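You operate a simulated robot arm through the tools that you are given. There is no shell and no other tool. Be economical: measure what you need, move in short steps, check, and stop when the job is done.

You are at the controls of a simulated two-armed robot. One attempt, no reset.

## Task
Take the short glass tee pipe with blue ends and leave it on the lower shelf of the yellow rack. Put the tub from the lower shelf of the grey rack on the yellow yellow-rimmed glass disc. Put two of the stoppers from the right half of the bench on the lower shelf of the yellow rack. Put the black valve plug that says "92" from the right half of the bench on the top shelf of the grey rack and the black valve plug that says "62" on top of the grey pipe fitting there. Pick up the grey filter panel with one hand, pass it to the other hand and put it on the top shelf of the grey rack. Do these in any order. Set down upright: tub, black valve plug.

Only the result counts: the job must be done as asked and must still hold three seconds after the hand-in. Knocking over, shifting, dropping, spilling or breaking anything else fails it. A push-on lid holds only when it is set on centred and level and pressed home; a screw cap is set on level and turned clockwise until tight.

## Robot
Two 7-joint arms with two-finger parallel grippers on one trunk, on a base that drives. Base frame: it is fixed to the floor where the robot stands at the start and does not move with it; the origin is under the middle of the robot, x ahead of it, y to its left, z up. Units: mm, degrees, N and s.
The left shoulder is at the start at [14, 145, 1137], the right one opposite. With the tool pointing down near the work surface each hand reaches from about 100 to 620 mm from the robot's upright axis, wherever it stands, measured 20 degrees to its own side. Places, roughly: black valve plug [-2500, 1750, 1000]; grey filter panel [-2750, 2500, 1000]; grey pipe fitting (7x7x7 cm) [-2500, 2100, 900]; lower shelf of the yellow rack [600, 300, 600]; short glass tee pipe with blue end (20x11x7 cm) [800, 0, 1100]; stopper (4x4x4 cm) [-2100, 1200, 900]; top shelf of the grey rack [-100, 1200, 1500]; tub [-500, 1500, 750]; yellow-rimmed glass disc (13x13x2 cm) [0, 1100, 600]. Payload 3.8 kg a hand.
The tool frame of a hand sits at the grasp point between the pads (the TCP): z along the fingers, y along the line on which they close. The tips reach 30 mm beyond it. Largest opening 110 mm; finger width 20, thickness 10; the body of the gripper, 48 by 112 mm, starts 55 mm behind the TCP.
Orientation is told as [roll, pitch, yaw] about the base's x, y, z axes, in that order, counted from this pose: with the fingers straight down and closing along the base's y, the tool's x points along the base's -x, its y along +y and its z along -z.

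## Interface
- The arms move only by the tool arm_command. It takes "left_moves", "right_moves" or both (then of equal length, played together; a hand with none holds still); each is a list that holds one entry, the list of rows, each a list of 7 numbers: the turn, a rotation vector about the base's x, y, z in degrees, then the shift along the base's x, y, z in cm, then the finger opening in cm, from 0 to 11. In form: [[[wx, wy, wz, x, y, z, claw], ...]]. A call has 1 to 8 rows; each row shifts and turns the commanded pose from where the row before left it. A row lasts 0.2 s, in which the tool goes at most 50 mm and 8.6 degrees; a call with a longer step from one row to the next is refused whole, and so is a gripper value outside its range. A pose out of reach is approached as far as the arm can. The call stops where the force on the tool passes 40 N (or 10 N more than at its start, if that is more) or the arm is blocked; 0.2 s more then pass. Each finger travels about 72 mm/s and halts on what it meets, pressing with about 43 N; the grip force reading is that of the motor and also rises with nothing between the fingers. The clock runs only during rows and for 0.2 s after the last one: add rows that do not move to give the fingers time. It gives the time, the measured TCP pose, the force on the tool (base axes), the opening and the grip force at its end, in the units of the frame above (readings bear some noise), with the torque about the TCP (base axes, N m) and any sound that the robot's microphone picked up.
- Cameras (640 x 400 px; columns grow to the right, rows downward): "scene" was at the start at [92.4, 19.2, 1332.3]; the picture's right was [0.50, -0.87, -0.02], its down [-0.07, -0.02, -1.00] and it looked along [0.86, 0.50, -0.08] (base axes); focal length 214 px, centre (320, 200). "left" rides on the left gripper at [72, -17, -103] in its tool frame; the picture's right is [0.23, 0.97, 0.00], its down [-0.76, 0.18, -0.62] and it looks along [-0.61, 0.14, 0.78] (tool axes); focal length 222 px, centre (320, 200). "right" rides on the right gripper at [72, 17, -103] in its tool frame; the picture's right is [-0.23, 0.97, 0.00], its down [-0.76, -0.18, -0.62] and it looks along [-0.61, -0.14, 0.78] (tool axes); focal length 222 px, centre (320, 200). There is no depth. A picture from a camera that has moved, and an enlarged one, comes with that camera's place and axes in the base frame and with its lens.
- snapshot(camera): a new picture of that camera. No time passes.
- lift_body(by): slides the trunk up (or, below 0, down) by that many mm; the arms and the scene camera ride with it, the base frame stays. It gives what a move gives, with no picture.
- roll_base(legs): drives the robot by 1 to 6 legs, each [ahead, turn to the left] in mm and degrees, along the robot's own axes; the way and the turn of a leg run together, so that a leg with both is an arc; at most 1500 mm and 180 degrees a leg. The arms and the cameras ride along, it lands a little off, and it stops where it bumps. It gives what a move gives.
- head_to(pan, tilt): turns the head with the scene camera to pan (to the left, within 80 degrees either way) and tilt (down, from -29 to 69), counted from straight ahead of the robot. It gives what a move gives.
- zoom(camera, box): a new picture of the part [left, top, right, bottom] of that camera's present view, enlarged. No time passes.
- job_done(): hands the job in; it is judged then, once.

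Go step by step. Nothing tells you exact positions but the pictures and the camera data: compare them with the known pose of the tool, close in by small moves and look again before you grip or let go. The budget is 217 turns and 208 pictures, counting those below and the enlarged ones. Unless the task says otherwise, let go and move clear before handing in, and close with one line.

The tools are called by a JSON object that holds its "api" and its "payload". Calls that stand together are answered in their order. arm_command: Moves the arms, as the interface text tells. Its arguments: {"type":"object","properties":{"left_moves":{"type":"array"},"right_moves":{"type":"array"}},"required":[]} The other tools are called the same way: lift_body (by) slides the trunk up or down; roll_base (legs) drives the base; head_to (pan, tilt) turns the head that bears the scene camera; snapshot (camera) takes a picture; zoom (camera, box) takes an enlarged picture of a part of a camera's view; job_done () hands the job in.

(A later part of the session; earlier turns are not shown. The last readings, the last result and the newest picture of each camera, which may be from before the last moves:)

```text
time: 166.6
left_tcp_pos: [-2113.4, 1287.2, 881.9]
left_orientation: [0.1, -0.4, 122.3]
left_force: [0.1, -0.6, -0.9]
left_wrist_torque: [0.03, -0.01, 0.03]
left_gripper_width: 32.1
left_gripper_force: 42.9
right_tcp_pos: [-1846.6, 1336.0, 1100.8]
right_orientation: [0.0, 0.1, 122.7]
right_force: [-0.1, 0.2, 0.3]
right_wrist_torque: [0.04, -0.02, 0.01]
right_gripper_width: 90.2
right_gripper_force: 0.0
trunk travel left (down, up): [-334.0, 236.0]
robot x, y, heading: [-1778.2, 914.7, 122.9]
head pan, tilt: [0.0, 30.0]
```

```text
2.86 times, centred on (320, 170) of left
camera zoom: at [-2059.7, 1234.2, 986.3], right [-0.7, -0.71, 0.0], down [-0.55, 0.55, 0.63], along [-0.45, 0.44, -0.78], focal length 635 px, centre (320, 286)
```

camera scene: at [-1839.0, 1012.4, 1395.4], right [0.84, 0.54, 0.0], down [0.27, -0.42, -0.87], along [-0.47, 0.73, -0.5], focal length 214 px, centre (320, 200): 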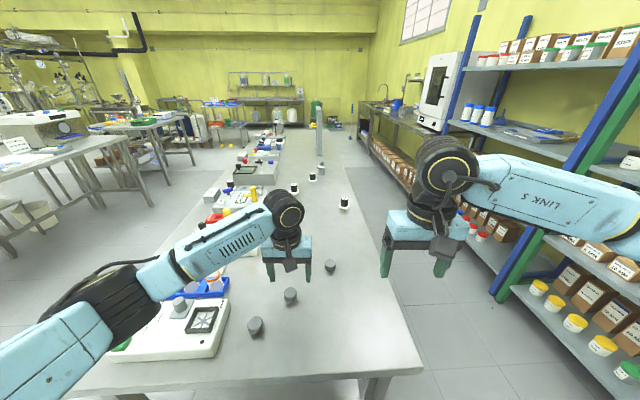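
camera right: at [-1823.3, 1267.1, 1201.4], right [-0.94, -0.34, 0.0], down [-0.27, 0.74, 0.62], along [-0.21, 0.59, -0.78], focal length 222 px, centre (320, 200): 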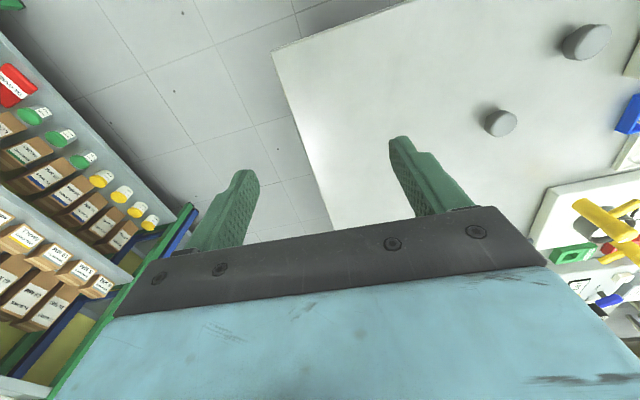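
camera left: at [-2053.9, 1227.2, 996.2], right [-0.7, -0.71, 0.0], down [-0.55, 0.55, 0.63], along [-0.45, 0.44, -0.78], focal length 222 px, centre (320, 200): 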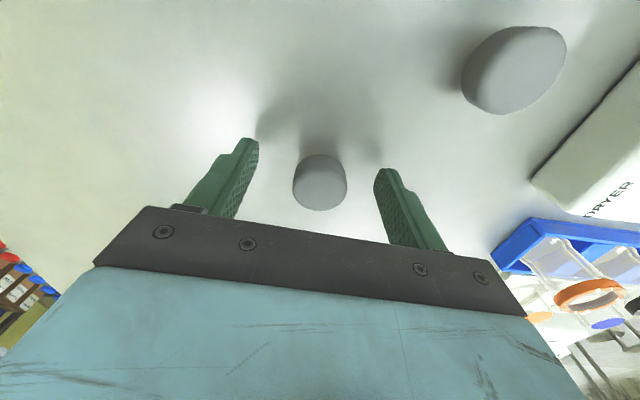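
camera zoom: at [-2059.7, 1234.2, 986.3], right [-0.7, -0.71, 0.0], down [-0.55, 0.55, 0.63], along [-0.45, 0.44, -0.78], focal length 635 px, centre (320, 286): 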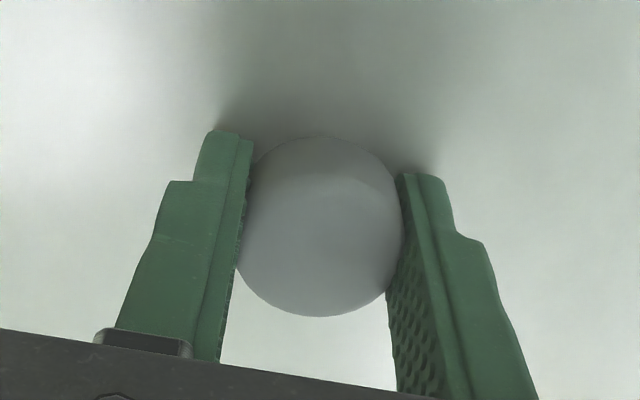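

Stopper 2 is gripped. I'll lift it away, move 40 mm closer, then send the right hand to stopper 1.

{"api": "arm_command", "payload": {"left_moves": [[[0, 0, 0, 0, 0, 3, 2], [0, 0, 0, 0, 0, 3.5, 2], [0, 0, 0, 0, -1, 4, 2], [0, 0, 0, 0, -3, 3, 2], [0, 0, 0, -1, -3.5, 3, 2], [0, 0, 0, -1, -3.5, 3, 2], [0, 0, 0, -1, -3.5, 2, 2]]]}}

{"api": "roll_base", "payload": {"legs": [[40, 0]]}}

{"api": "arm_command", "payload": {"right_moves": [[[0, 0, 0, -2.9, 1, -1.5, 8], [0, 0, 0, -2.9, 1, -1.5, 8], [0, 0, 0, -2.9, 1, -1.5, 8], [0, 0, 0, -2.9, 1, -1.5, 8], [0, 0, 0, -2.9, 1, -1.5, 8], [0, 0, 0, -2.9, 1, -1.5, 8], [0, 0, 0, -2.9, 1, -1.5, 8]]]}}

{"api": "snapshot", "payload": {"camera": "scene"}}

{"api": "snapshot", "payload": {"camera": "right"}}

```text
time: 168.2
left_tcp_pos: [-2143.0, 1140.5, 1097.1]
left_orientation: [0.1, -0.4, 122.3]
left_force: [0.9, -1.2, -0.4]
left_wrist_torque: [0.01, -0.01, 0.0]
left_gripper_width: 32.2
left_gripper_force: 43.0
right_tcp_pos: [-1847.6, 1335.1, 1099.0]
right_orientation: [-0.2, 0.2, 122.8]
right_force: [0.6, 0.1, -0.7]
right_wrist_torque: [0.02, -0.02, -0.05]
right_gripper_width: 89.9
right_gripper_force: 0.0
trunk travel left (down, up): [-334.0, 236.0]
robot x, y, heading: [-1779.8, 916.6, 122.9]
head pan, tilt: [0.0, 30.0]
```

```text
time: 169.1
left_tcp_pos: [-2165.3, 1176.6, 1097.5]
left_orientation: [0.1, -0.4, 122.3]
left_force: [0.2, 0.6, -0.3]
left_wrist_torque: [-0.04, 0.0, 0.02]
left_gripper_width: 32.2
left_gripper_force: 43.0
right_tcp_pos: [-1868.8, 1369.1, 1100.0]
right_orientation: [-0.2, 0.2, 122.8]
right_force: [-0.8, 0.5, 0.1]
right_wrist_torque: [-0.05, 0.0, -0.05]
right_gripper_width: 89.9
right_gripper_force: 0.0
trunk travel left (down, up): [-334.0, 236.0]
robot x, y, heading: [-1798.3, 944.9, 122.9]
head pan, tilt: [0.0, 30.0]
```

```text
time: 170.7
left_tcp_pos: [-2165.2, 1174.2, 1098.1]
left_orientation: [0.0, -0.4, 122.4]
left_force: [-0.4, 0.4, -0.6]
left_wrist_torque: [0.0, 0.01, 0.0]
left_gripper_width: 32.2
left_gripper_force: 43.0
right_tcp_pos: [-2074.3, 1439.1, 994.9]
right_orientation: [-0.2, 0.0, 122.8]
right_force: [0.3, 0.1, 0.0]
right_wrist_torque: [0.02, -0.01, 0.04]
right_gripper_width: 79.8
right_gripper_force: 0.0
trunk travel left (down, up): [-334.0, 236.0]
robot x, y, heading: [-1799.6, 952.6, 122.8]
head pan, tilt: [0.0, 30.0]
```

```text
120 pictures are left
camera scene: at [-1861.7, 1044.2, 1395.4], right [0.84, 0.54, 0.0], down [0.27, -0.42, -0.87], along [-0.47, 0.73, -0.5], focal length 214 px, centre (320, 200)
```

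scene: 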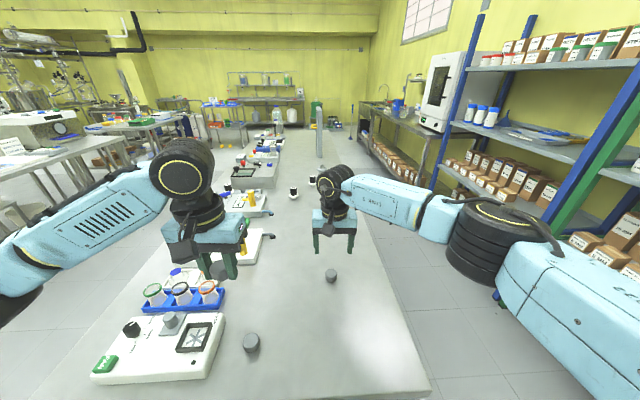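

```text
119 pictures are left
camera right: at [-2049.2, 1368.7, 1096.2], right [-0.94, -0.34, 0.0], down [-0.27, 0.74, 0.62], along [-0.21, 0.59, -0.78], focal length 222 px, centre (320, 200)
```

right: 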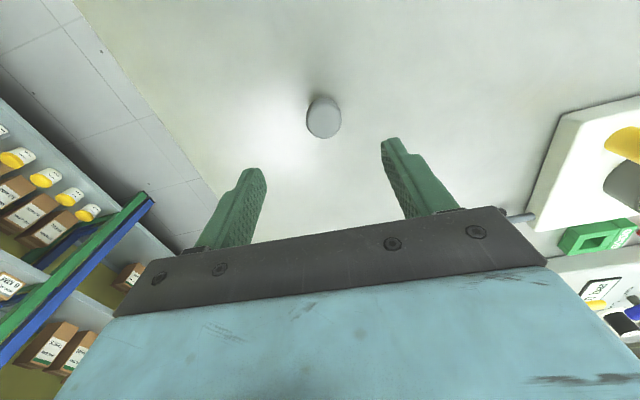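

Stopper 1 is at (-2078, 1438), almost right below the right hand. Descending.

{"api": "arm_command", "payload": {"right_moves": [[[0, 0, 0, -0.35, -0.1, -2.8, 8], [0, 0, 0, 0, 0, -2.8, 8], [0, 0, 0, 0, 0, -2.8, 8], [0, 0, 0, 0, 0, -2.5, 8]]]}}

{"api": "zoom", "payload": {"camera": "right", "box": [220, 100, 420, 240]}}

```text
time: 171.7
left_tcp_pos: [-2164.1, 1174.8, 1097.9]
left_orientation: [0.1, -0.4, 122.3]
left_force: [-0.1, 0.0, -0.1]
left_wrist_torque: [0.02, -0.02, -0.02]
left_gripper_width: 32.4
left_gripper_force: 43.1
right_tcp_pos: [-2076.2, 1438.6, 886.0]
right_orientation: [-0.1, 0.0, 122.7]
right_force: [0.6, 0.4, 0.1]
right_wrist_torque: [0.02, 0.01, 0.0]
right_gripper_width: 79.9
right_gripper_force: 0.0
trunk travel left (down, up): [-334.0, 236.0]
robot x, y, heading: [-1796.2, 949.5, 122.6]
head pan, tilt: [0.0, 30.0]
```

```text
2.86 times, centred on (320, 170) of right
camera zoom: at [-2051.1, 1368.9, 987.5], right [-0.94, -0.34, 0.0], down [-0.27, 0.74, 0.62], along [-0.21, 0.59, -0.78], focal length 635 px, centre (320, 286)
```

zoom: 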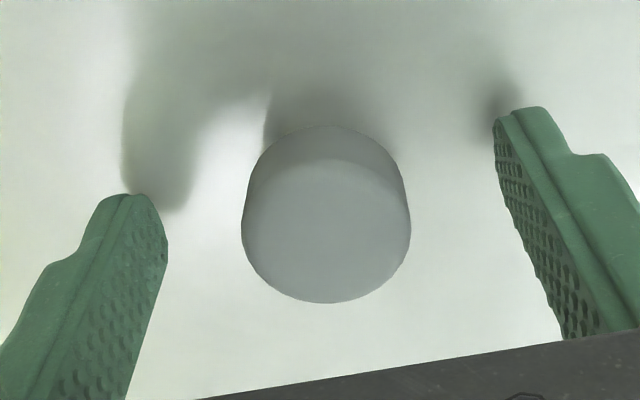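

Same framing as the first successful grip. Closing, then lifting.

{"api": "arm_command", "payload": {"right_moves": [[[0, 0, 0, 0, 0, -0.3, 8], [0, 0, 0, 0, 0, 0, 2], [0, 0, 0, 0, 0, 0, 2], [0, 0, 0, 0, 0, 0, 2], [0, 0, 0, 0, 0, 0, 2]]]}}

{"api": "arm_command", "payload": {"right_moves": [[[0, 0, 0, 0, 0, 3, 2], [0, 0, 0, 0, 0, 4, 2], [0, 0, 0, 0, 0, 4, 2], [0, 0, 0, 1.5, -2.5, 3, 2], [0, 0, 0, 1.5, -2.5, 3, 2], [0, 0, 0, 1.5, -2.5, 3, 2], [0, 0, 0, 1.5, -2.5, 3, 2]]]}}

{"api": "snapshot", "payload": {"camera": "scene"}}

{"api": "zoom", "payload": {"camera": "scene", "box": [270, 150, 350, 200]}}

```text
time: 172.9
left_tcp_pos: [-2163.7, 1174.6, 1097.6]
left_orientation: [0.1, -0.4, 122.3]
left_force: [0.3, 0.0, -0.3]
left_wrist_torque: [0.01, -0.02, 0.01]
left_gripper_width: 32.5
left_gripper_force: 43.0
right_tcp_pos: [-2074.8, 1438.4, 883.3]
right_orientation: [-0.2, 0.2, 122.8]
right_force: [0.2, 0.4, -0.3]
right_wrist_torque: [0.02, -0.01, 0.0]
right_gripper_width: 33.2
right_gripper_force: 42.8
trunk travel left (down, up): [-334.0, 236.0]
robot x, y, heading: [-1801.2, 947.5, 122.9]
head pan, tilt: [0.0, 30.0]
```

```text
time: 174.5
left_tcp_pos: [-2164.4, 1175.5, 1097.5]
left_orientation: [0.0, -0.5, 122.2]
left_force: [0.5, -0.3, -0.7]
left_wrist_torque: [-0.02, 0.0, -0.03]
left_gripper_width: 32.6
left_gripper_force: 43.1
right_tcp_pos: [-2015.0, 1335.1, 1113.5]
right_orientation: [-0.2, 0.0, 122.7]
right_force: [-0.3, -0.1, 0.5]
right_wrist_torque: [0.01, -0.03, 0.02]
right_gripper_width: 33.4
right_gripper_force: 43.1
trunk travel left (down, up): [-334.0, 236.0]
robot x, y, heading: [-1799.8, 946.4, 123.1]
head pan, tilt: [0.0, 30.0]
```

```text
117 pictures are left
camera scene: at [-1860.3, 1044.0, 1395.5], right [0.84, 0.54, 0.0], down [0.27, -0.42, -0.87], along [-0.47, 0.73, -0.5], focal length 214 px, centre (320, 200)
```

scene: 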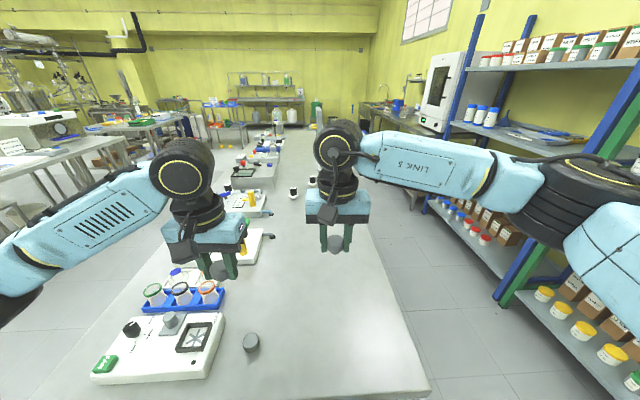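

```text
8.00 times, centred on (310, 175) of scene
camera zoom: at [-1860.3, 1044.0, 1395.5], right [0.84, 0.54, 0.0], down [0.27, -0.42, -0.87], along [-0.47, 0.73, -0.5], focal length 1716 px, centre (400, 400)
```

zoom: 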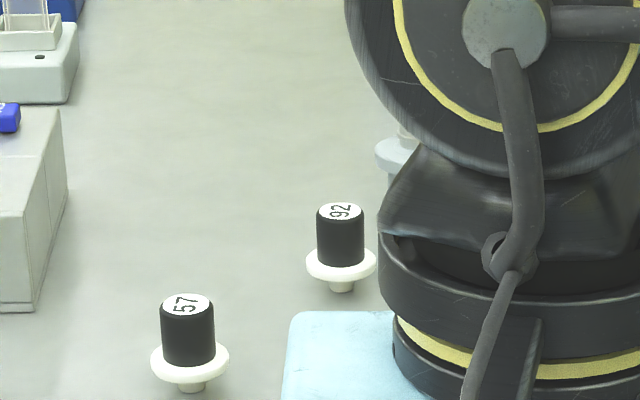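

The plug labels read: the one by the fitting is "92", the left one is "57", so the near-right one should be "62". With both stoppers held, I'll go to the yellow rack now.

{"api": "roll_base", "payload": {"legs": [[-250, 0], [0, -152], [1000, 0], [700, 0], [0, 61.5]]}}

{"api": "lift_body", "payload": {"by": -330}}

{"api": "head_to", "payload": {"pan": 0, "tilt": 25}}

{"api": "snapshot", "payload": {"camera": "scene"}}

```text
time: 193.5
left_tcp_pos: [52.9, 254.4, 1097.7]
left_orientation: [0.1, -0.5, 30.9]
left_force: [0.8, -0.2, -1.3]
left_wrist_torque: [-0.01, 0.02, 0.0]
left_gripper_width: 32.8
left_gripper_force: 42.8
right_tcp_pos: [211.7, 100.9, 1113.2]
right_orientation: [-0.2, 0.1, 31.4]
right_force: [-0.4, 0.2, 0.2]
right_wrist_torque: [0.04, 0.0, -0.05]
right_gripper_width: 32.5
right_gripper_force: 43.1
trunk travel left (down, up): [-334.0, 236.0]
robot x, y, heading: [-182.1, -103.3, 31.3]
head pan, tilt: [0.0, 30.0]
```

```text
time: 196.8
left_tcp_pos: [52.4, 254.3, 769.1]
left_orientation: [0.1, -0.5, 30.7]
left_force: [-0.3, -0.3, 0.0]
left_wrist_torque: [0.0, 0.02, -0.02]
left_gripper_width: 33.0
left_gripper_force: 42.8
right_tcp_pos: [211.9, 99.9, 782.8]
right_orientation: [-0.1, 0.1, 31.3]
right_force: [0.7, 0.3, -0.1]
right_wrist_torque: [0.02, 0.03, -0.02]
right_gripper_width: 33.1
right_gripper_force: 42.7
trunk travel left (down, up): [-4.0, 566.0]
robot x, y, heading: [-183.0, -105.1, 31.6]
head pan, tilt: [0.0, 30.0]
```

```text
time: 197.4
left_tcp_pos: [53.4, 254.3, 768.7]
left_orientation: [0.1, -0.4, 30.8]
left_force: [0.7, 0.5, -0.1]
left_wrist_torque: [-0.01, -0.01, -0.03]
left_gripper_width: 32.9
left_gripper_force: 43.3
right_tcp_pos: [211.3, 101.3, 783.0]
right_orientation: [-0.3, 0.1, 31.2]
right_force: [0.5, -0.5, -0.6]
right_wrist_torque: [0.0, 0.01, -0.01]
right_gripper_width: 32.9
right_gripper_force: 43.3
trunk travel left (down, up): [-4.0, 566.0]
robot x, y, heading: [-179.6, -104.6, 31.6]
head pan, tilt: [0.0, 25.0]
```

```text
115 pictures are left
camera scene: at [-86.7, -43.3, 1073.4], right [0.52, -0.85, 0.0], down [-0.36, -0.22, -0.91], along [0.77, 0.47, -0.42], focal length 214 px, centre (320, 200)
```

scene: 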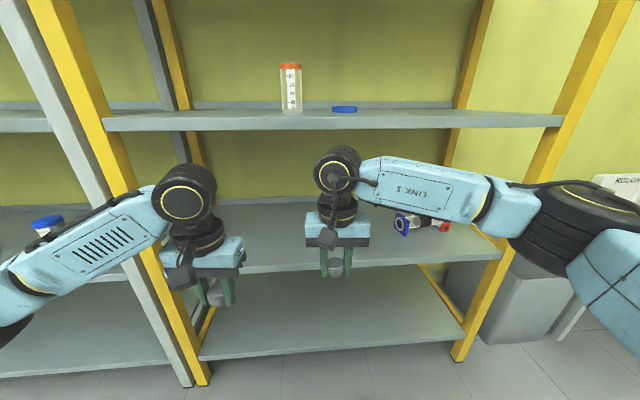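

Both elbows spread wide near the rack posts. I'll stretch the hands forward and inward while still outside the rack, so the arms run straighter.

{"api": "arm_command", "payload": {"left_moves": [[[0, 0, 0, 3.5, 0.9, -0.6, 2], [0, 0, 0, 3.5, 0.9, -0.6, 2], [0, 0, 0, 3.5, 0.9, -0.6, 2], [0, 0, 0, 3.5, 0.9, -0.6, 2], [0, 0, 0, 3.5, 0.9, -0.6, 2]]], "right_moves": [[[0, 0, 0, 2.35, 0.75, -0.9, 2], [0, 0, 0, 2.35, 0.75, -0.9, 2], [0, 0, 0, 2.35, 0.75, -0.9, 2], [0, 0, 0, 2.35, 0.75, -0.9, 2], [0, 0, 0, 2.3, 0.7, -0.9, 2]]]}}

{"api": "snapshot", "payload": {"camera": "scene"}}

```text
time: 198.6
left_tcp_pos: [228.3, 298.2, 738.5]
left_orientation: [0.1, -0.4, 30.7]
left_force: [-0.5, 0.2, -0.2]
left_wrist_torque: [0.01, 0.03, 0.02]
left_gripper_width: 32.6
left_gripper_force: 43.4
right_tcp_pos: [327.7, 136.8, 737.9]
right_orientation: [-0.2, 0.0, 31.4]
right_force: [-0.5, 0.3, -0.2]
right_wrist_torque: [0.02, 0.01, -0.05]
right_gripper_width: 32.5
right_gripper_force: 43.1
trunk travel left (down, up): [-4.0, 566.0]
robot x, y, heading: [-181.0, -103.8, 31.5]
head pan, tilt: [0.0, 25.0]
```

```text
114 pictures are left
camera scene: at [-86.6, -43.4, 1073.4], right [0.52, -0.85, 0.0], down [-0.36, -0.22, -0.91], along [0.77, 0.47, -0.42], focal length 214 px, centre (320, 200)
```

scene: 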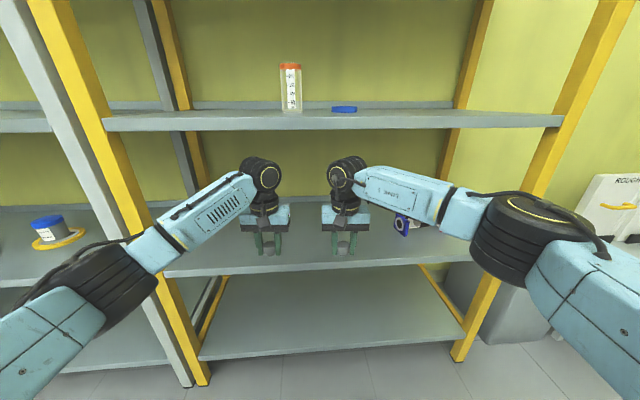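

The path looks clear, so I'll drive in 175 mm and check.

{"api": "roll_base", "payload": {"legs": [[175, 0]]}}

{"api": "snapshot", "payload": {"camera": "scene"}}

```text
time: 200.1
left_tcp_pos: [377.4, 389.8, 738.1]
left_orientation: [0.1, -0.4, 30.7]
left_force: [0.3, 0.7, 0.0]
left_wrist_torque: [-0.02, 0.0, 0.02]
left_gripper_width: 32.8
left_gripper_force: 42.6
right_tcp_pos: [477.6, 228.6, 739.3]
right_orientation: [-0.2, 0.2, 31.2]
right_force: [0.2, -0.8, -0.2]
right_wrist_torque: [-0.04, 0.01, -0.01]
right_gripper_width: 32.6
right_gripper_force: 42.7
trunk travel left (down, up): [-4.0, 566.0]
robot x, y, heading: [-32.5, -13.6, 31.4]
head pan, tilt: [0.0, 25.0]
```

```text
113 pictures are left
camera scene: at [62.6, 47.8, 1073.4], right [0.52, -0.85, 0.0], down [-0.36, -0.22, -0.91], along [0.77, 0.47, -0.42], focal length 214 px, centre (320, 200)
```

scene: 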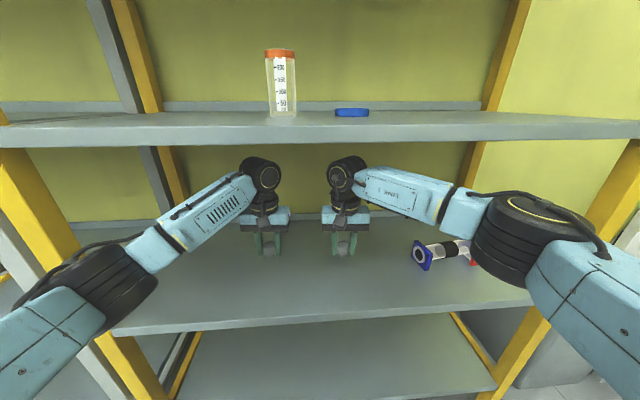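

Both stoppers are over the shelf, so I'll lower both hands.

{"api": "arm_command", "payload": {"left_moves": [[[0, 0, 0, 0, 0, -2.5, 2], [0, 0, 0, 0, 0, -2.5, 2], [0, 0, 0, 0, 0, -2.5, 2]]], "right_moves": [[[0, 0, 0, 0, 0, -2.5, 2], [0, 0, 0, 0, 0, -2.5, 2], [0, 0, 0, 0, 0, -2.5, 2]]]}}

{"api": "arm_command", "payload": {"left_moves": [[[0, 0, 0, 0, 0, -0.4, 2], [0, 0, 0, 0, 0, -0.3, 2]]], "right_moves": [[[0, 0, 0, 0, 0, -0.4, 2], [0, 0, 0, 0, 0, -0.3, 2]]]}}

{"api": "zoom", "payload": {"camera": "scene", "box": [210, 190, 410, 330]}}

```text
time: 200.9
left_tcp_pos: [377.7, 390.7, 662.6]
left_orientation: [0.1, -0.4, 30.8]
left_force: [0.3, -0.5, -0.1]
left_wrist_torque: [0.0, -0.01, 0.02]
left_gripper_width: 33.0
left_gripper_force: 43.0
right_tcp_pos: [475.4, 228.5, 663.3]
right_orientation: [-0.2, 0.1, 31.3]
right_force: [-0.3, -0.2, 0.0]
right_wrist_torque: [0.01, 0.0, -0.01]
right_gripper_width: 32.7
right_gripper_force: 43.0
trunk travel left (down, up): [-4.0, 566.0]
robot x, y, heading: [-34.3, -11.1, 31.2]
head pan, tilt: [0.0, 25.0]
```

```text
time: 201.5
left_tcp_pos: [377.5, 389.0, 656.8]
left_orientation: [0.1, -0.4, 30.8]
left_force: [-0.2, -0.4, -0.9]
left_wrist_torque: [-0.04, -0.03, 0.01]
left_gripper_width: 32.9
left_gripper_force: 43.5
right_tcp_pos: [476.9, 228.9, 656.5]
right_orientation: [-0.2, 0.0, 31.2]
right_force: [-0.3, -0.2, -0.4]
right_wrist_torque: [-0.01, -0.02, -0.01]
right_gripper_width: 32.5
right_gripper_force: 43.0
trunk travel left (down, up): [-4.0, 566.0]
robot x, y, heading: [-33.0, -14.5, 31.6]
head pan, tilt: [0.0, 25.0]
```

```text
2.86 times, centred on (310, 260) of scene
camera zoom: at [62.5, 47.7, 1073.4], right [0.52, -0.85, 0.0], down [-0.36, -0.22, -0.91], along [0.77, 0.47, -0.42], focal length 613 px, centre (349, 29)
```

zoom: 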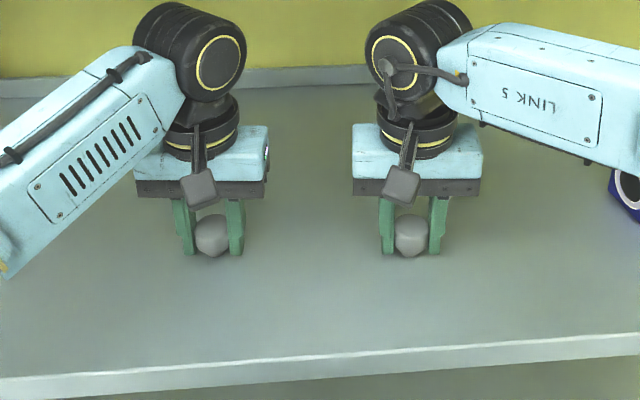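

{"api": "arm_command", "payload": {"left_moves": [[[0, 0, 0, 0, 0, -0.3, 2], [0, 0, 0, 0, 0, -0.2, 2]]], "right_moves": [[[0, 0, 0, 0, 0, -0.3, 2], [0, 0, 0, 0, 0, -0.2, 2]]]}}

{"api": "arm_command", "payload": {"left_moves": [[[0, 0, 0, 0, 0, -0.2, 2], [0, 0, 0, 0, 0, -0.2, 2]]], "right_moves": [[[0, 0, 0, 0, 0, -0.2, 2], [0, 0, 0, 0, 0, -0.2, 2]]]}}

```text
time: 202.1
left_tcp_pos: [377.8, 389.5, 651.1]
left_orientation: [0.1, -0.5, 30.7]
left_force: [-0.2, 0.2, 0.2]
left_wrist_torque: [0.04, 0.0, 0.0]
left_gripper_width: 32.6
left_gripper_force: 43.1
right_tcp_pos: [477.3, 229.1, 653.5]
right_orientation: [-0.2, 0.0, 31.1]
right_force: [0.6, -1.0, 3.5]
right_wrist_torque: [0.0, -0.02, -0.03]
right_gripper_width: 32.4
right_gripper_force: 43.0
trunk travel left (down, up): [-4.0, 566.0]
robot x, y, heading: [-33.3, -14.1, 31.5]
head pan, tilt: [0.0, 25.0]
```

```text
time: 202.7
left_tcp_pos: [376.5, 389.6, 651.7]
left_orientation: [0.0, -0.9, 30.8]
left_force: [2.9, 2.6, 17.1]
left_wrist_torque: [0.1, -0.1, 0.04]
left_gripper_width: 32.7
left_gripper_force: 43.1
right_tcp_pos: [477.0, 228.0, 652.2]
right_orientation: [-0.1, -0.3, 31.2]
right_force: [1.2, -1.1, 25.7]
right_wrist_torque: [-0.02, -0.11, -0.02]
right_gripper_width: 32.8
right_gripper_force: 43.1
trunk travel left (down, up): [-4.0, 566.0]
robot x, y, heading: [-32.5, -12.3, 31.3]
head pan, tilt: [0.0, 25.0]
```

Both stoppers are in contact. I'll relieve the pressure, open, and rise.

{"api": "arm_command", "payload": {"left_moves": [[[0, 0, 0, 0, 0, 0.3, 2], [0, 0, 0, 0, 0, 0, 5], [0, 0, 0, 0, 0, 0, 6.5], [0, 0, 0, 0, 0, 0, 6.5], [0, 0, 0, 0, 0, 3, 6.5], [0, 0, 0, 0, 0, 4, 6.5]]], "right_moves": [[[0, 0, 0, 0, 0, 0.3, 2], [0, 0, 0, 0, 0, 0, 5], [0, 0, 0, 0, 0, 0, 6.5], [0, 0, 0, 0, 0, 0, 6.5], [0, 0, 0, 0, 0, 3, 6.5], [0, 0, 0, 0, 0, 4, 6.5]]]}}

{"api": "roll_base", "payload": {"legs": [[-300, 0]]}}

{"api": "snapshot", "payload": {"camera": "scene"}}

```text
time: 204.1
left_tcp_pos: [375.8, 388.7, 721.2]
left_orientation: [0.0, -0.4, 30.7]
left_force: [-0.7, 0.9, -0.1]
left_wrist_torque: [0.04, 0.01, 0.0]
left_gripper_width: 65.0
left_gripper_force: 0.1
right_tcp_pos: [477.6, 227.3, 721.2]
right_orientation: [-0.2, 0.1, 31.3]
right_force: [-0.5, -0.8, 0.0]
right_wrist_torque: [0.01, 0.03, 0.01]
right_gripper_width: 65.0
right_gripper_force: 0.1
trunk travel left (down, up): [-4.0, 566.0]
robot x, y, heading: [-36.8, -13.2, 31.5]
head pan, tilt: [0.0, 25.0]
```

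```text
time: 206.2
left_tcp_pos: [120.8, 232.8, 719.4]
left_orientation: [0.1, -0.4, 30.6]
left_force: [-0.3, 0.6, 0.7]
left_wrist_torque: [-0.01, -0.02, -0.03]
left_gripper_width: 65.0
left_gripper_force: 0.1
right_tcp_pos: [221.6, 68.9, 721.1]
right_orientation: [-0.2, 0.1, 31.1]
right_force: [0.4, -0.3, 0.3]
right_wrist_torque: [0.01, -0.02, 0.0]
right_gripper_width: 65.2
right_gripper_force: 0.2
trunk travel left (down, up): [-4.0, 566.0]
robot x, y, heading: [-293.9, -169.2, 31.1]
head pan, tilt: [0.0, 25.0]
```

```text
111 pictures are left
camera scene: at [-193.9, -108.7, 1073.5], right [0.52, -0.85, 0.0], down [-0.36, -0.22, -0.91], along [0.77, 0.47, -0.42], focal length 214 px, centre (320, 200)
```

scene: 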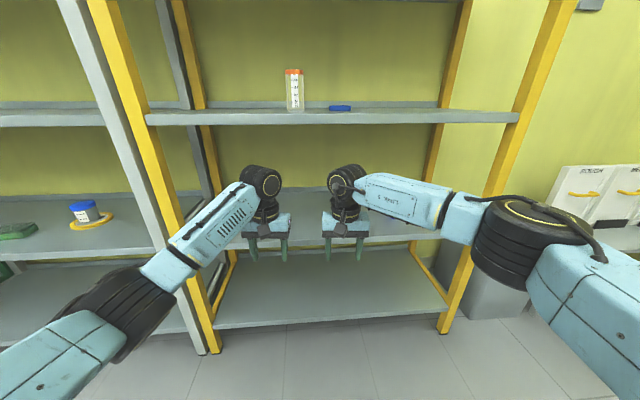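

I'll raise the trunk and confirm that the stoppers are still standing there.

{"api": "lift_body", "payload": {"by": 330}}

{"api": "snapshot", "payload": {"camera": "left"}}

{"api": "head_to", "payload": {"pan": 0, "tilt": 45}}

{"api": "snapshot", "payload": {"camera": "scene"}}

```text
time: 209.4
left_tcp_pos: [121.2, 232.8, 1048.9]
left_orientation: [0.1, -0.3, 30.6]
left_force: [0.6, -0.2, 0.7]
left_wrist_torque: [0.01, -0.01, 0.02]
left_gripper_width: 64.9
left_gripper_force: 0.0
right_tcp_pos: [223.5, 69.7, 1051.3]
right_orientation: [-0.2, 0.1, 31.1]
right_force: [0.3, 0.8, 0.1]
right_wrist_torque: [0.02, -0.04, 0.01]
right_gripper_width: 65.0
right_gripper_force: 0.1
trunk travel left (down, up): [-334.0, 236.0]
robot x, y, heading: [-287.7, -171.0, 31.4]
head pan, tilt: [0.0, 25.0]
```

```text
110 pictures are left
camera left: at [67.9, 181.0, 1154.0], right [-0.69, 0.72, 0.0], down [0.56, 0.54, 0.63], along [0.45, 0.43, -0.78], focal length 222 px, centre (320, 200)
```

left: 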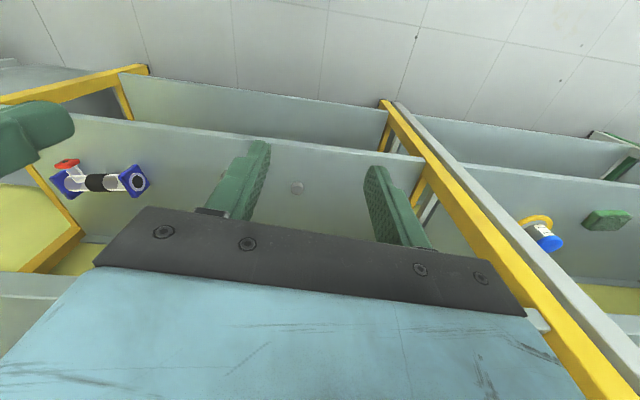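

```text
time: 210.2
left_tcp_pos: [121.1, 233.1, 1050.2]
left_orientation: [0.1, -0.4, 30.6]
left_force: [-0.3, -0.4, 0.9]
left_wrist_torque: [-0.02, 0.0, 0.0]
left_gripper_width: 65.0
left_gripper_force: 0.1
right_tcp_pos: [222.6, 69.4, 1049.7]
right_orientation: [-0.2, 0.1, 31.1]
right_force: [0.0, 0.1, 0.0]
right_wrist_torque: [-0.02, -0.02, 0.01]
right_gripper_width: 64.8
right_gripper_force: 0.0
trunk travel left (down, up): [-334.0, 236.0]
robot x, y, heading: [-289.1, -169.9, 31.3]
head pan, tilt: [0.0, 45.0]
```

```text
109 pictures are left
camera scene: at [-203.0, -114.2, 1372.9], right [0.52, -0.85, 0.0], down [-0.6, -0.37, -0.71], along [0.6, 0.37, -0.71], focal length 214 px, centre (320, 200)
```

scene: 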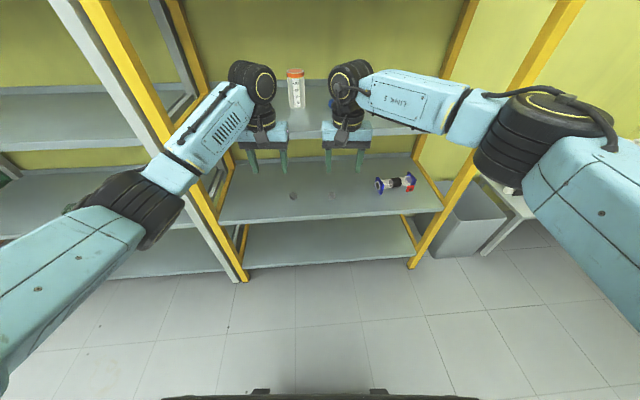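

Only one stopper is obvious here, so I'll zoom in on the shelf.

{"api": "zoom", "payload": {"camera": "scene", "box": [230, 130, 430, 250]}}

{"api": "snapshot", "payload": {"camera": "right"}}

```text
3.20 times, centred on (330, 190) of scene
camera zoom: at [-203.0, -114.2, 1372.9], right [0.52, -0.85, 0.0], down [-0.6, -0.37, -0.71], along [0.6, 0.37, -0.71], focal length 686 px, centre (288, 232)
```

zoom: 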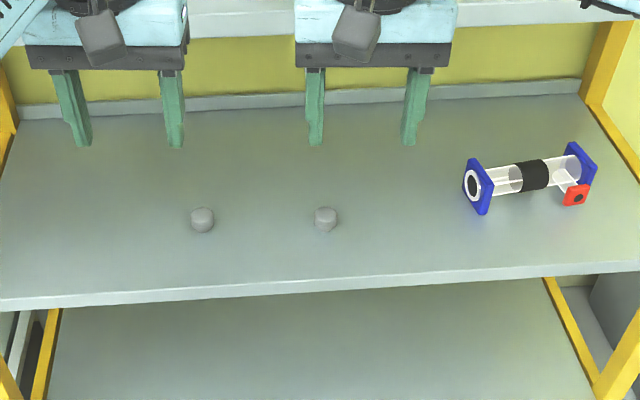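

```text
107 pictures are left
camera right: at [151.8, 47.5, 1152.0], right [-0.31, 0.95, 0.0], down [0.74, 0.24, 0.62], along [0.59, 0.19, -0.78], focal length 222 px, centre (320, 200)
```

right: 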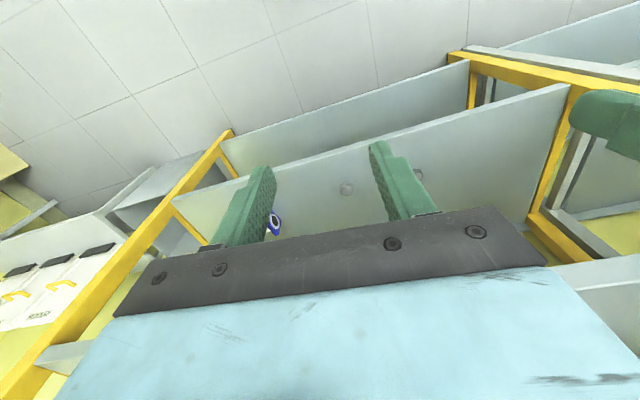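

Both stoppers stand upright next to the tee. Now to the plugs: I'll pull the hands in and drive along the corridor to face the bench from the aisle side.

{"api": "arm_command", "payload": {"left_moves": [[[0, 0, 0, -3.2, -1.95, 1, 9], [0, 0, 0, -3.2, -1.95, 1, 9], [0, 0, 0, -3.2, -1.95, 1, 9], [0, 0, 0, -3.2, -1.95, 1, 9], [0, 0, 0, -1, 1.5, 1, 9]]], "right_moves": [[[0, 0, 0, -3.2, -1.95, 1, 9], [0, 0, 0, -3.2, -1.95, 1, 9], [0, 0, 0, -3.2, -1.95, 1, 9], [0, 0, 0, -3.2, -1.95, 1, 9], [0, 0, 0, 1, -1.5, 1, 9]]]}}

{"api": "roll_base", "payload": {"legs": [[0, 90.5], [1300, 0], [1247, 0], [0, 90.5]]}}

{"api": "head_to", "payload": {"pan": -15, "tilt": 25}}

{"api": "snapshot", "payload": {"camera": "scene"}}

```text
time: 211.4
left_tcp_pos: [-17.5, 168.1, 1100.9]
left_orientation: [0.1, -0.3, 30.5]
left_force: [0.9, 0.7, -0.6]
left_wrist_torque: [0.0, 0.01, 0.02]
left_gripper_width: 90.0
left_gripper_force: 0.2
right_tcp_pos: [103.0, -23.4, 1099.5]
right_orientation: [-0.3, 0.2, 31.0]
right_force: [-0.6, -0.7, 1.0]
right_wrist_torque: [-0.03, -0.02, 0.01]
right_gripper_width: 90.2
right_gripper_force: 0.2
trunk travel left (down, up): [-334.0, 236.0]
robot x, y, heading: [-289.7, -168.2, 31.3]
head pan, tilt: [0.0, 45.0]
```

```text
time: 231.6
left_tcp_pos: [-1921.7, 1631.5, 1101.3]
left_orientation: [0.1, -0.4, -147.8]
left_force: [0.5, -0.2, -0.6]
left_wrist_torque: [-0.02, 0.02, -0.02]
left_gripper_width: 90.0
left_gripper_force: 0.0
right_tcp_pos: [-2048.0, 1819.4, 1101.0]
right_orientation: [-0.3, 0.1, -147.4]
right_force: [0.7, -0.1, 0.5]
right_wrist_torque: [-0.01, -0.02, 0.0]
right_gripper_width: 90.1
right_gripper_force: 0.1
trunk travel left (down, up): [-334.0, 236.0]
robot x, y, heading: [-1657.1, 1982.0, -146.9]
head pan, tilt: [0.0, 45.0]
```

```text
time: 232.4
left_tcp_pos: [-1922.9, 1631.0, 1101.2]
left_orientation: [0.1, -0.5, -147.7]
left_force: [0.1, 0.3, -0.1]
left_wrist_torque: [0.04, -0.01, -0.03]
left_gripper_width: 89.9
left_gripper_force: 0.1
right_tcp_pos: [-2048.7, 1820.6, 1100.6]
right_orientation: [-0.3, 0.0, -147.4]
right_force: [1.1, -0.4, -0.5]
right_wrist_torque: [-0.02, -0.01, 0.03]
right_gripper_width: 90.2
right_gripper_force: 0.1
trunk travel left (down, up): [-334.0, 236.0]
robot x, y, heading: [-1655.7, 1978.6, -147.2]
head pan, tilt: [-15.0, 25.0]
```

```text
106 pictures are left
camera scene: at [-1764.0, 1940.0, 1403.4], right [-0.31, 0.95, 0.0], down [0.4, 0.13, -0.91], along [-0.86, -0.28, -0.42], focal length 214 px, centre (320, 200)
```

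scene: 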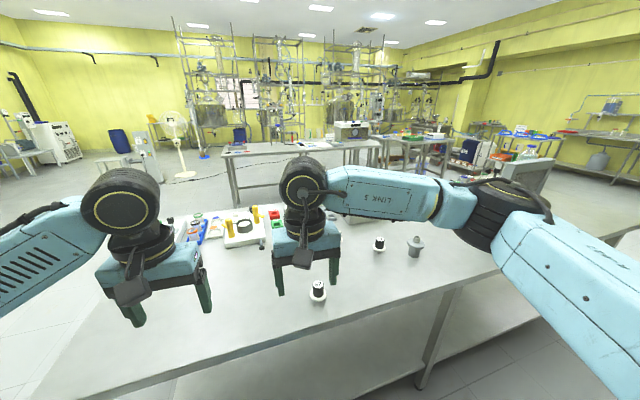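

Plug "62" is in front of the right hand, with the "92" plug and the fitting farther right. I'll zoom in on both.

{"api": "zoom", "payload": {"camera": "scene", "box": [290, 220, 450, 310]}}

{"api": "snapshot", "payload": {"camera": "right"}}

```text
4.00 times, centred on (370, 265) of scene
camera zoom: at [-1764.0, 1940.0, 1403.4], right [-0.31, 0.95, 0.0], down [0.4, 0.13, -0.91], along [-0.86, -0.28, -0.42], focal length 858 px, centre (120, -60)
```

zoom: 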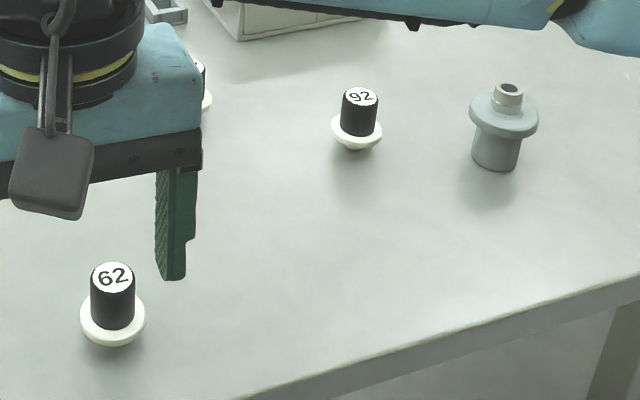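

```text
104 pictures are left
camera right: at [-1977.5, 1845.5, 1201.7], right [0.33, -0.94, 0.0], down [-0.74, -0.26, 0.62], along [-0.59, -0.2, -0.78], focal length 222 px, centre (320, 200)
```

right: 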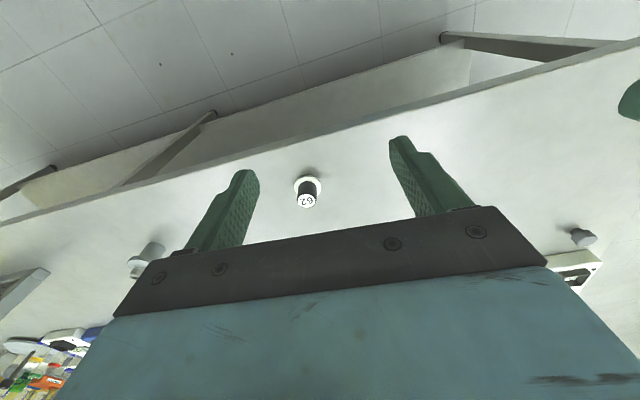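

Labels confirmed: "62" at about (-2204, 1791), "92" near (-2502, 1950) and the fitting near (-2520, 2082). The right hand goes above "62".

{"api": "arm_command", "payload": {"right_moves": [[[0, 0, 0, -3.1, -0.6, -2.2, 7.5], [0, 0, 0, -3.1, -0.6, -2.2, 7.5], [0, 0, 0, -3.1, -0.6, -2.2, 7.5], [0, 0, 0, -3.1, -0.6, -2.2, 7.5], [0, 0, 0, -3.1, -0.6, -2.2, 7.5]]]}}

{"api": "snapshot", "payload": {"camera": "right"}}

```text
time: 233.6
left_tcp_pos: [-1921.7, 1631.2, 1100.8]
left_orientation: [0.1, -0.5, -147.7]
left_force: [0.6, 0.7, 0.9]
left_wrist_torque: [-0.02, 0.01, -0.02]
left_gripper_width: 90.0
left_gripper_force: 0.1
right_tcp_pos: [-2203.9, 1790.6, 989.3]
right_orientation: [-0.2, 0.1, -147.2]
right_force: [-0.4, 0.4, -0.4]
right_wrist_torque: [0.0, 0.03, 0.0]
right_gripper_width: 75.1
right_gripper_force: 0.1
trunk travel left (down, up): [-334.0, 236.0]
robot x, y, heading: [-1661.2, 1976.1, -147.3]
head pan, tilt: [-15.0, 25.0]
```

```text
103 pictures are left
camera right: at [-2133.8, 1815.9, 1091.0], right [0.33, -0.94, 0.0], down [-0.74, -0.26, 0.62], along [-0.59, -0.21, -0.78], focal length 222 px, centre (320, 200)
```

right: 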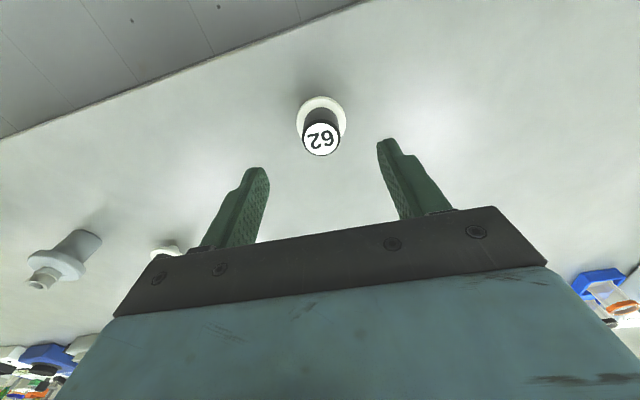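

The right hand is centred over "62". Descending to grip the black body above its flange.

{"api": "arm_command", "payload": {"right_moves": [[[0, 0, 0, 0, 0, -2, 7.5], [0, 0, 0, 0, 0, -2, 7.5], [0, 0, 0, 0, 0, -2, 7.5], [0, 0, 0, 0, 0, -1.5, 7.5]]]}}

{"api": "snapshot", "payload": {"camera": "right"}}

{"api": "zoom", "payload": {"camera": "scene", "box": [260, 230, 380, 310]}}

```text
time: 234.6
left_tcp_pos: [-1922.7, 1631.8, 1101.1]
left_orientation: [0.1, -0.3, -147.8]
left_force: [-0.4, -0.2, 0.3]
left_wrist_torque: [0.0, -0.01, -0.04]
left_gripper_width: 89.9
left_gripper_force: 0.0
right_tcp_pos: [-2202.7, 1789.8, 915.9]
right_orientation: [-0.2, 0.2, -147.3]
right_force: [-0.7, 0.1, 0.7]
right_wrist_torque: [-0.02, 0.03, 0.01]
right_gripper_width: 75.0
right_gripper_force: 0.1
trunk travel left (down, up): [-334.0, 236.0]
robot x, y, heading: [-1659.2, 1981.4, -146.8]
head pan, tilt: [-15.0, 25.0]
```

```text
102 pictures are left
camera right: at [-2132.5, 1815.5, 1016.3], right [0.33, -0.94, 0.0], down [-0.74, -0.26, 0.62], along [-0.59, -0.21, -0.78], focal length 222 px, centre (320, 200)
```

right: 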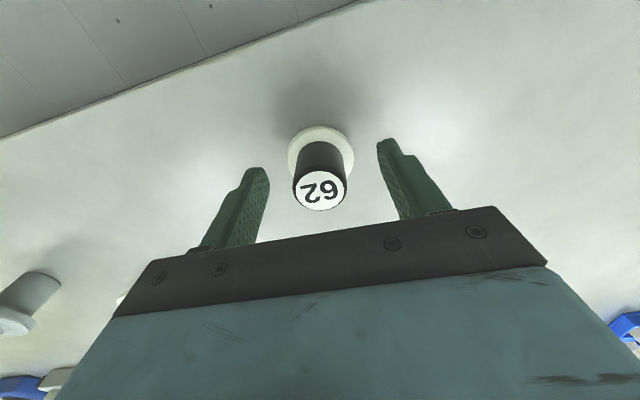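

```text
5.00 times, centred on (320, 270) of scene
camera zoom: at [-1763.9, 1940.1, 1403.4], right [-0.31, 0.95, 0.0], down [0.4, 0.13, -0.91], along [-0.86, -0.28, -0.42], focal length 1072 px, centre (320, -150)
```

zoom: 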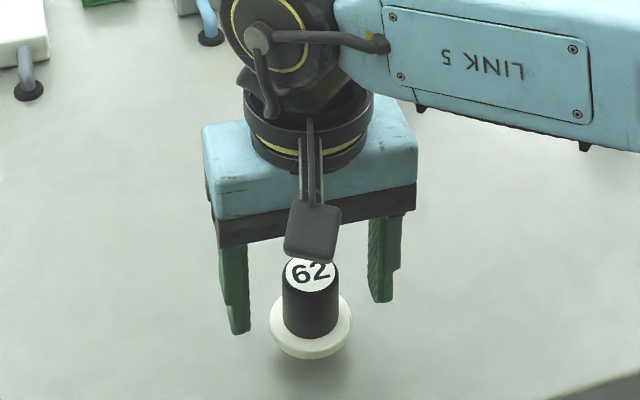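

{"api": "arm_command", "payload": {"right_moves": [[[0, 0, 0, -0.3, -0.1, -0.5, 7.5], [0, 0, 0, 0, 0, 0, 2.5], [0, 0, 0, 0, 0, 0, 2.5], [0, 0, 0, 0, 0, 0, 2.5], [0, 0, 0, 0, 0, 0, 2.5]]]}}

{"api": "arm_command", "payload": {"right_moves": [[[0, 0, 0, 0, 0, 1.5, 2.5], [0, 0, 0, 0, 0, 3, 2.5], [0, 0, 0, 0, 0, 3, 2.5]]]}}

{"api": "snapshot", "payload": {"camera": "right"}}

{"api": "zoom", "payload": {"camera": "scene", "box": [260, 200, 380, 280]}}

```text
time: 235.8
left_tcp_pos: [-1921.9, 1632.1, 1101.6]
left_orientation: [0.1, -0.4, -147.8]
left_force: [-0.4, -0.8, -0.1]
left_wrist_torque: [0.0, 0.0, 0.0]
left_gripper_width: 89.8
left_gripper_force: 0.0
right_tcp_pos: [-2206.7, 1789.5, 911.0]
right_orientation: [-0.2, 0.2, -147.4]
right_force: [-0.2, -0.2, 0.1]
right_wrist_torque: [0.0, -0.01, -0.02]
right_gripper_width: 32.2
right_gripper_force: 43.1
trunk travel left (down, up): [-334.0, 236.0]
robot x, y, heading: [-1660.4, 1975.6, -147.2]
head pan, tilt: [-15.0, 25.0]
```

```text
time: 236.6
left_tcp_pos: [-1922.9, 1629.7, 1100.9]
left_orientation: [0.1, -0.5, -147.9]
left_force: [-0.6, -0.1, -0.7]
left_wrist_torque: [-0.01, -0.02, 0.0]
left_gripper_width: 90.2
left_gripper_force: 0.1
right_tcp_pos: [-2205.4, 1790.1, 984.9]
right_orientation: [-0.1, 0.2, -147.2]
right_force: [0.5, 0.6, 0.0]
right_wrist_torque: [0.01, 0.04, -0.04]
right_gripper_width: 32.4
right_gripper_force: 43.1
trunk travel left (down, up): [-334.0, 236.0]
robot x, y, heading: [-1659.6, 1979.9, -147.1]
head pan, tilt: [-15.0, 25.0]
```

```text
100 pictures are left
camera right: at [-2135.4, 1814.5, 1086.9], right [0.33, -0.94, 0.0], down [-0.74, -0.26, 0.62], along [-0.59, -0.2, -0.78], focal length 222 px, centre (320, 200)
```

right: 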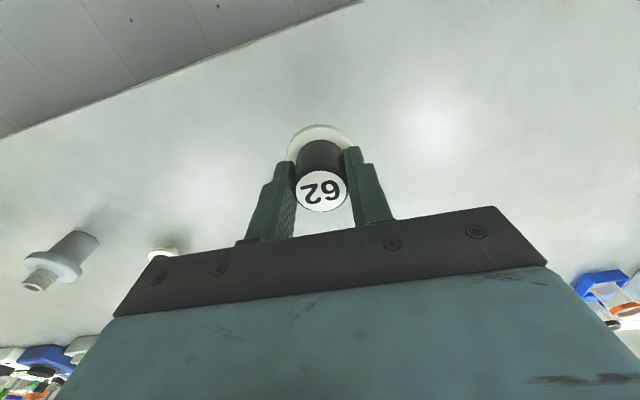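

```text
5.00 times, centred on (320, 240) of scene
camera zoom: at [-1763.7, 1940.1, 1403.5], right [-0.31, 0.95, 0.0], down [0.4, 0.13, -0.91], along [-0.86, -0.28, -0.42], focal length 1072 px, centre (320, 0)
```

zoom: 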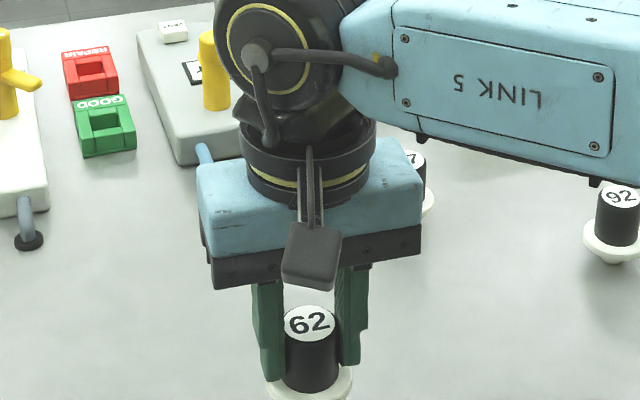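

Plug "62" is held upright, with its stem about 61 mm below the TCP. I'll raise it, draw it in, and move along to the fitting.

{"api": "arm_command", "payload": {"right_moves": [[[0, 0, 0, 2.1, 1.35, 3, 2.5], [0, 0, 0, 2.1, 1.35, 3, 2.5], [0, 0, 0, 2.1, 1.35, 2.5, 2.5], [0, 0, 0, 2.1, 1.35, 2.5, 2.5], [0, 0, 0, 2.1, 1.35, 2, 2.5]]]}}

{"api": "roll_base", "payload": {"legs": [[0, -72.5], [422, 0], [0, 72.5]]}}

{"api": "snapshot", "payload": {"camera": "scene"}}

{"api": "snapshot", "payload": {"camera": "right"}}

```text
time: 237.8
left_tcp_pos: [-1922.4, 1631.9, 1100.6]
left_orientation: [0.1, -0.5, -147.8]
left_force: [0.1, -0.4, 0.0]
left_wrist_torque: [-0.01, 0.01, 0.03]
left_gripper_width: 90.0
left_gripper_force: 0.0
right_tcp_pos: [-2101.3, 1858.0, 1116.8]
right_orientation: [-0.3, 0.1, -147.4]
right_force: [-0.2, -0.7, 0.3]
right_wrist_torque: [-0.03, 0.0, -0.01]
right_gripper_width: 32.1
right_gripper_force: 43.5
trunk travel left (down, up): [-334.0, 236.0]
robot x, y, heading: [-1655.4, 1977.8, -147.0]
head pan, tilt: [-15.0, 25.0]
```

```text
time: 246.7
left_tcp_pos: [-2250.7, 1897.7, 1100.7]
left_orientation: [0.1, -0.5, -147.8]
left_force: [0.4, -0.2, 0.3]
left_wrist_torque: [0.03, -0.01, -0.01]
left_gripper_width: 90.0
left_gripper_force: 0.0
right_tcp_pos: [-2431.5, 2122.9, 1116.2]
right_orientation: [-0.2, 0.1, -147.3]
right_force: [-0.5, 0.9, -0.2]
right_wrist_torque: [0.0, -0.01, 0.02]
right_gripper_width: 32.1
right_gripper_force: 42.9
trunk travel left (down, up): [-334.0, 236.0]
robot x, y, heading: [-1991.9, 2240.3, -146.8]
head pan, tilt: [-15.0, 25.0]
```

```text
98 pictures are left
camera scene: at [-2092.7, 2206.6, 1403.4], right [-0.31, 0.95, 0.0], down [0.4, 0.13, -0.91], along [-0.86, -0.28, -0.42], focal length 214 px, centre (320, 200)
```

scene: 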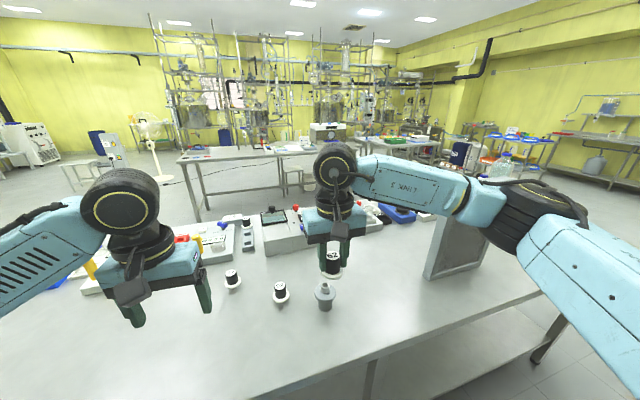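

```text
97 pictures are left
camera right: at [-2360.2, 2147.6, 1217.2], right [0.34, -0.94, 0.0], down [-0.74, -0.27, 0.62], along [-0.59, -0.21, -0.78], focal length 222 px, centre (320, 200)
```

right: 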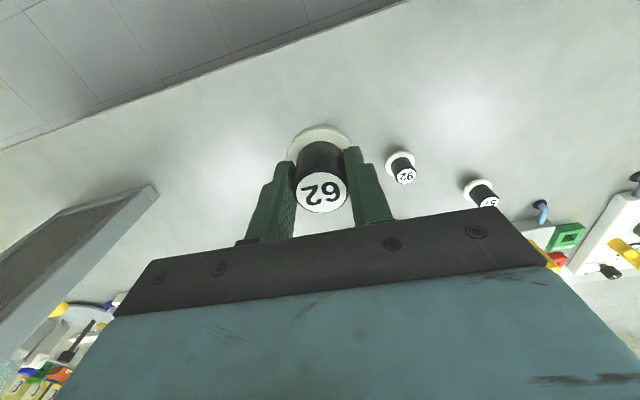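

The fitting is just below the right hand, with its hole on top. I'll zoom in to locate it exactly.

{"api": "zoom", "payload": {"camera": "scene", "box": [270, 230, 390, 320]}}

{"api": "snapshot", "payload": {"camera": "left"}}

```text
4.44 times, centred on (330, 275) of scene
camera zoom: at [-2092.7, 2206.6, 1403.4], right [-0.31, 0.95, 0.0], down [0.4, 0.13, -0.91], along [-0.86, -0.28, -0.42], focal length 953 px, centre (276, -133)
```

zoom: 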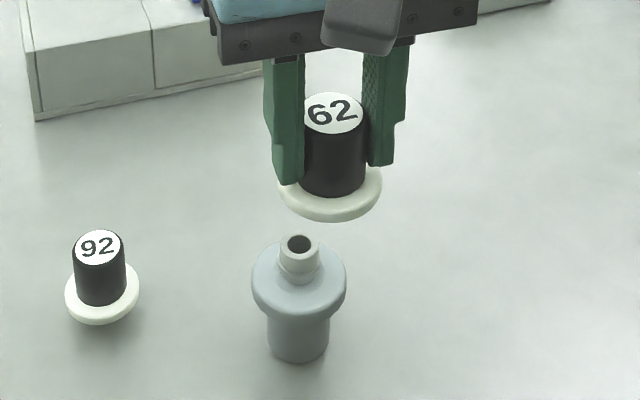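

```text
95 pictures are left
camera left: at [-2196.5, 1951.0, 1204.9], right [0.71, -0.7, 0.0], down [-0.54, -0.55, 0.63], along [-0.44, -0.45, -0.78], focal length 222 px, centre (320, 200)
```

left: 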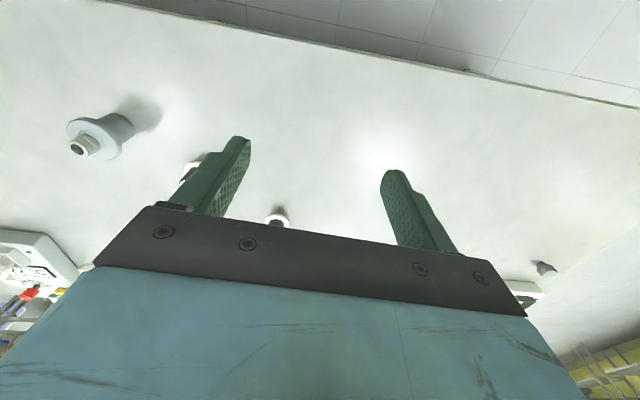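

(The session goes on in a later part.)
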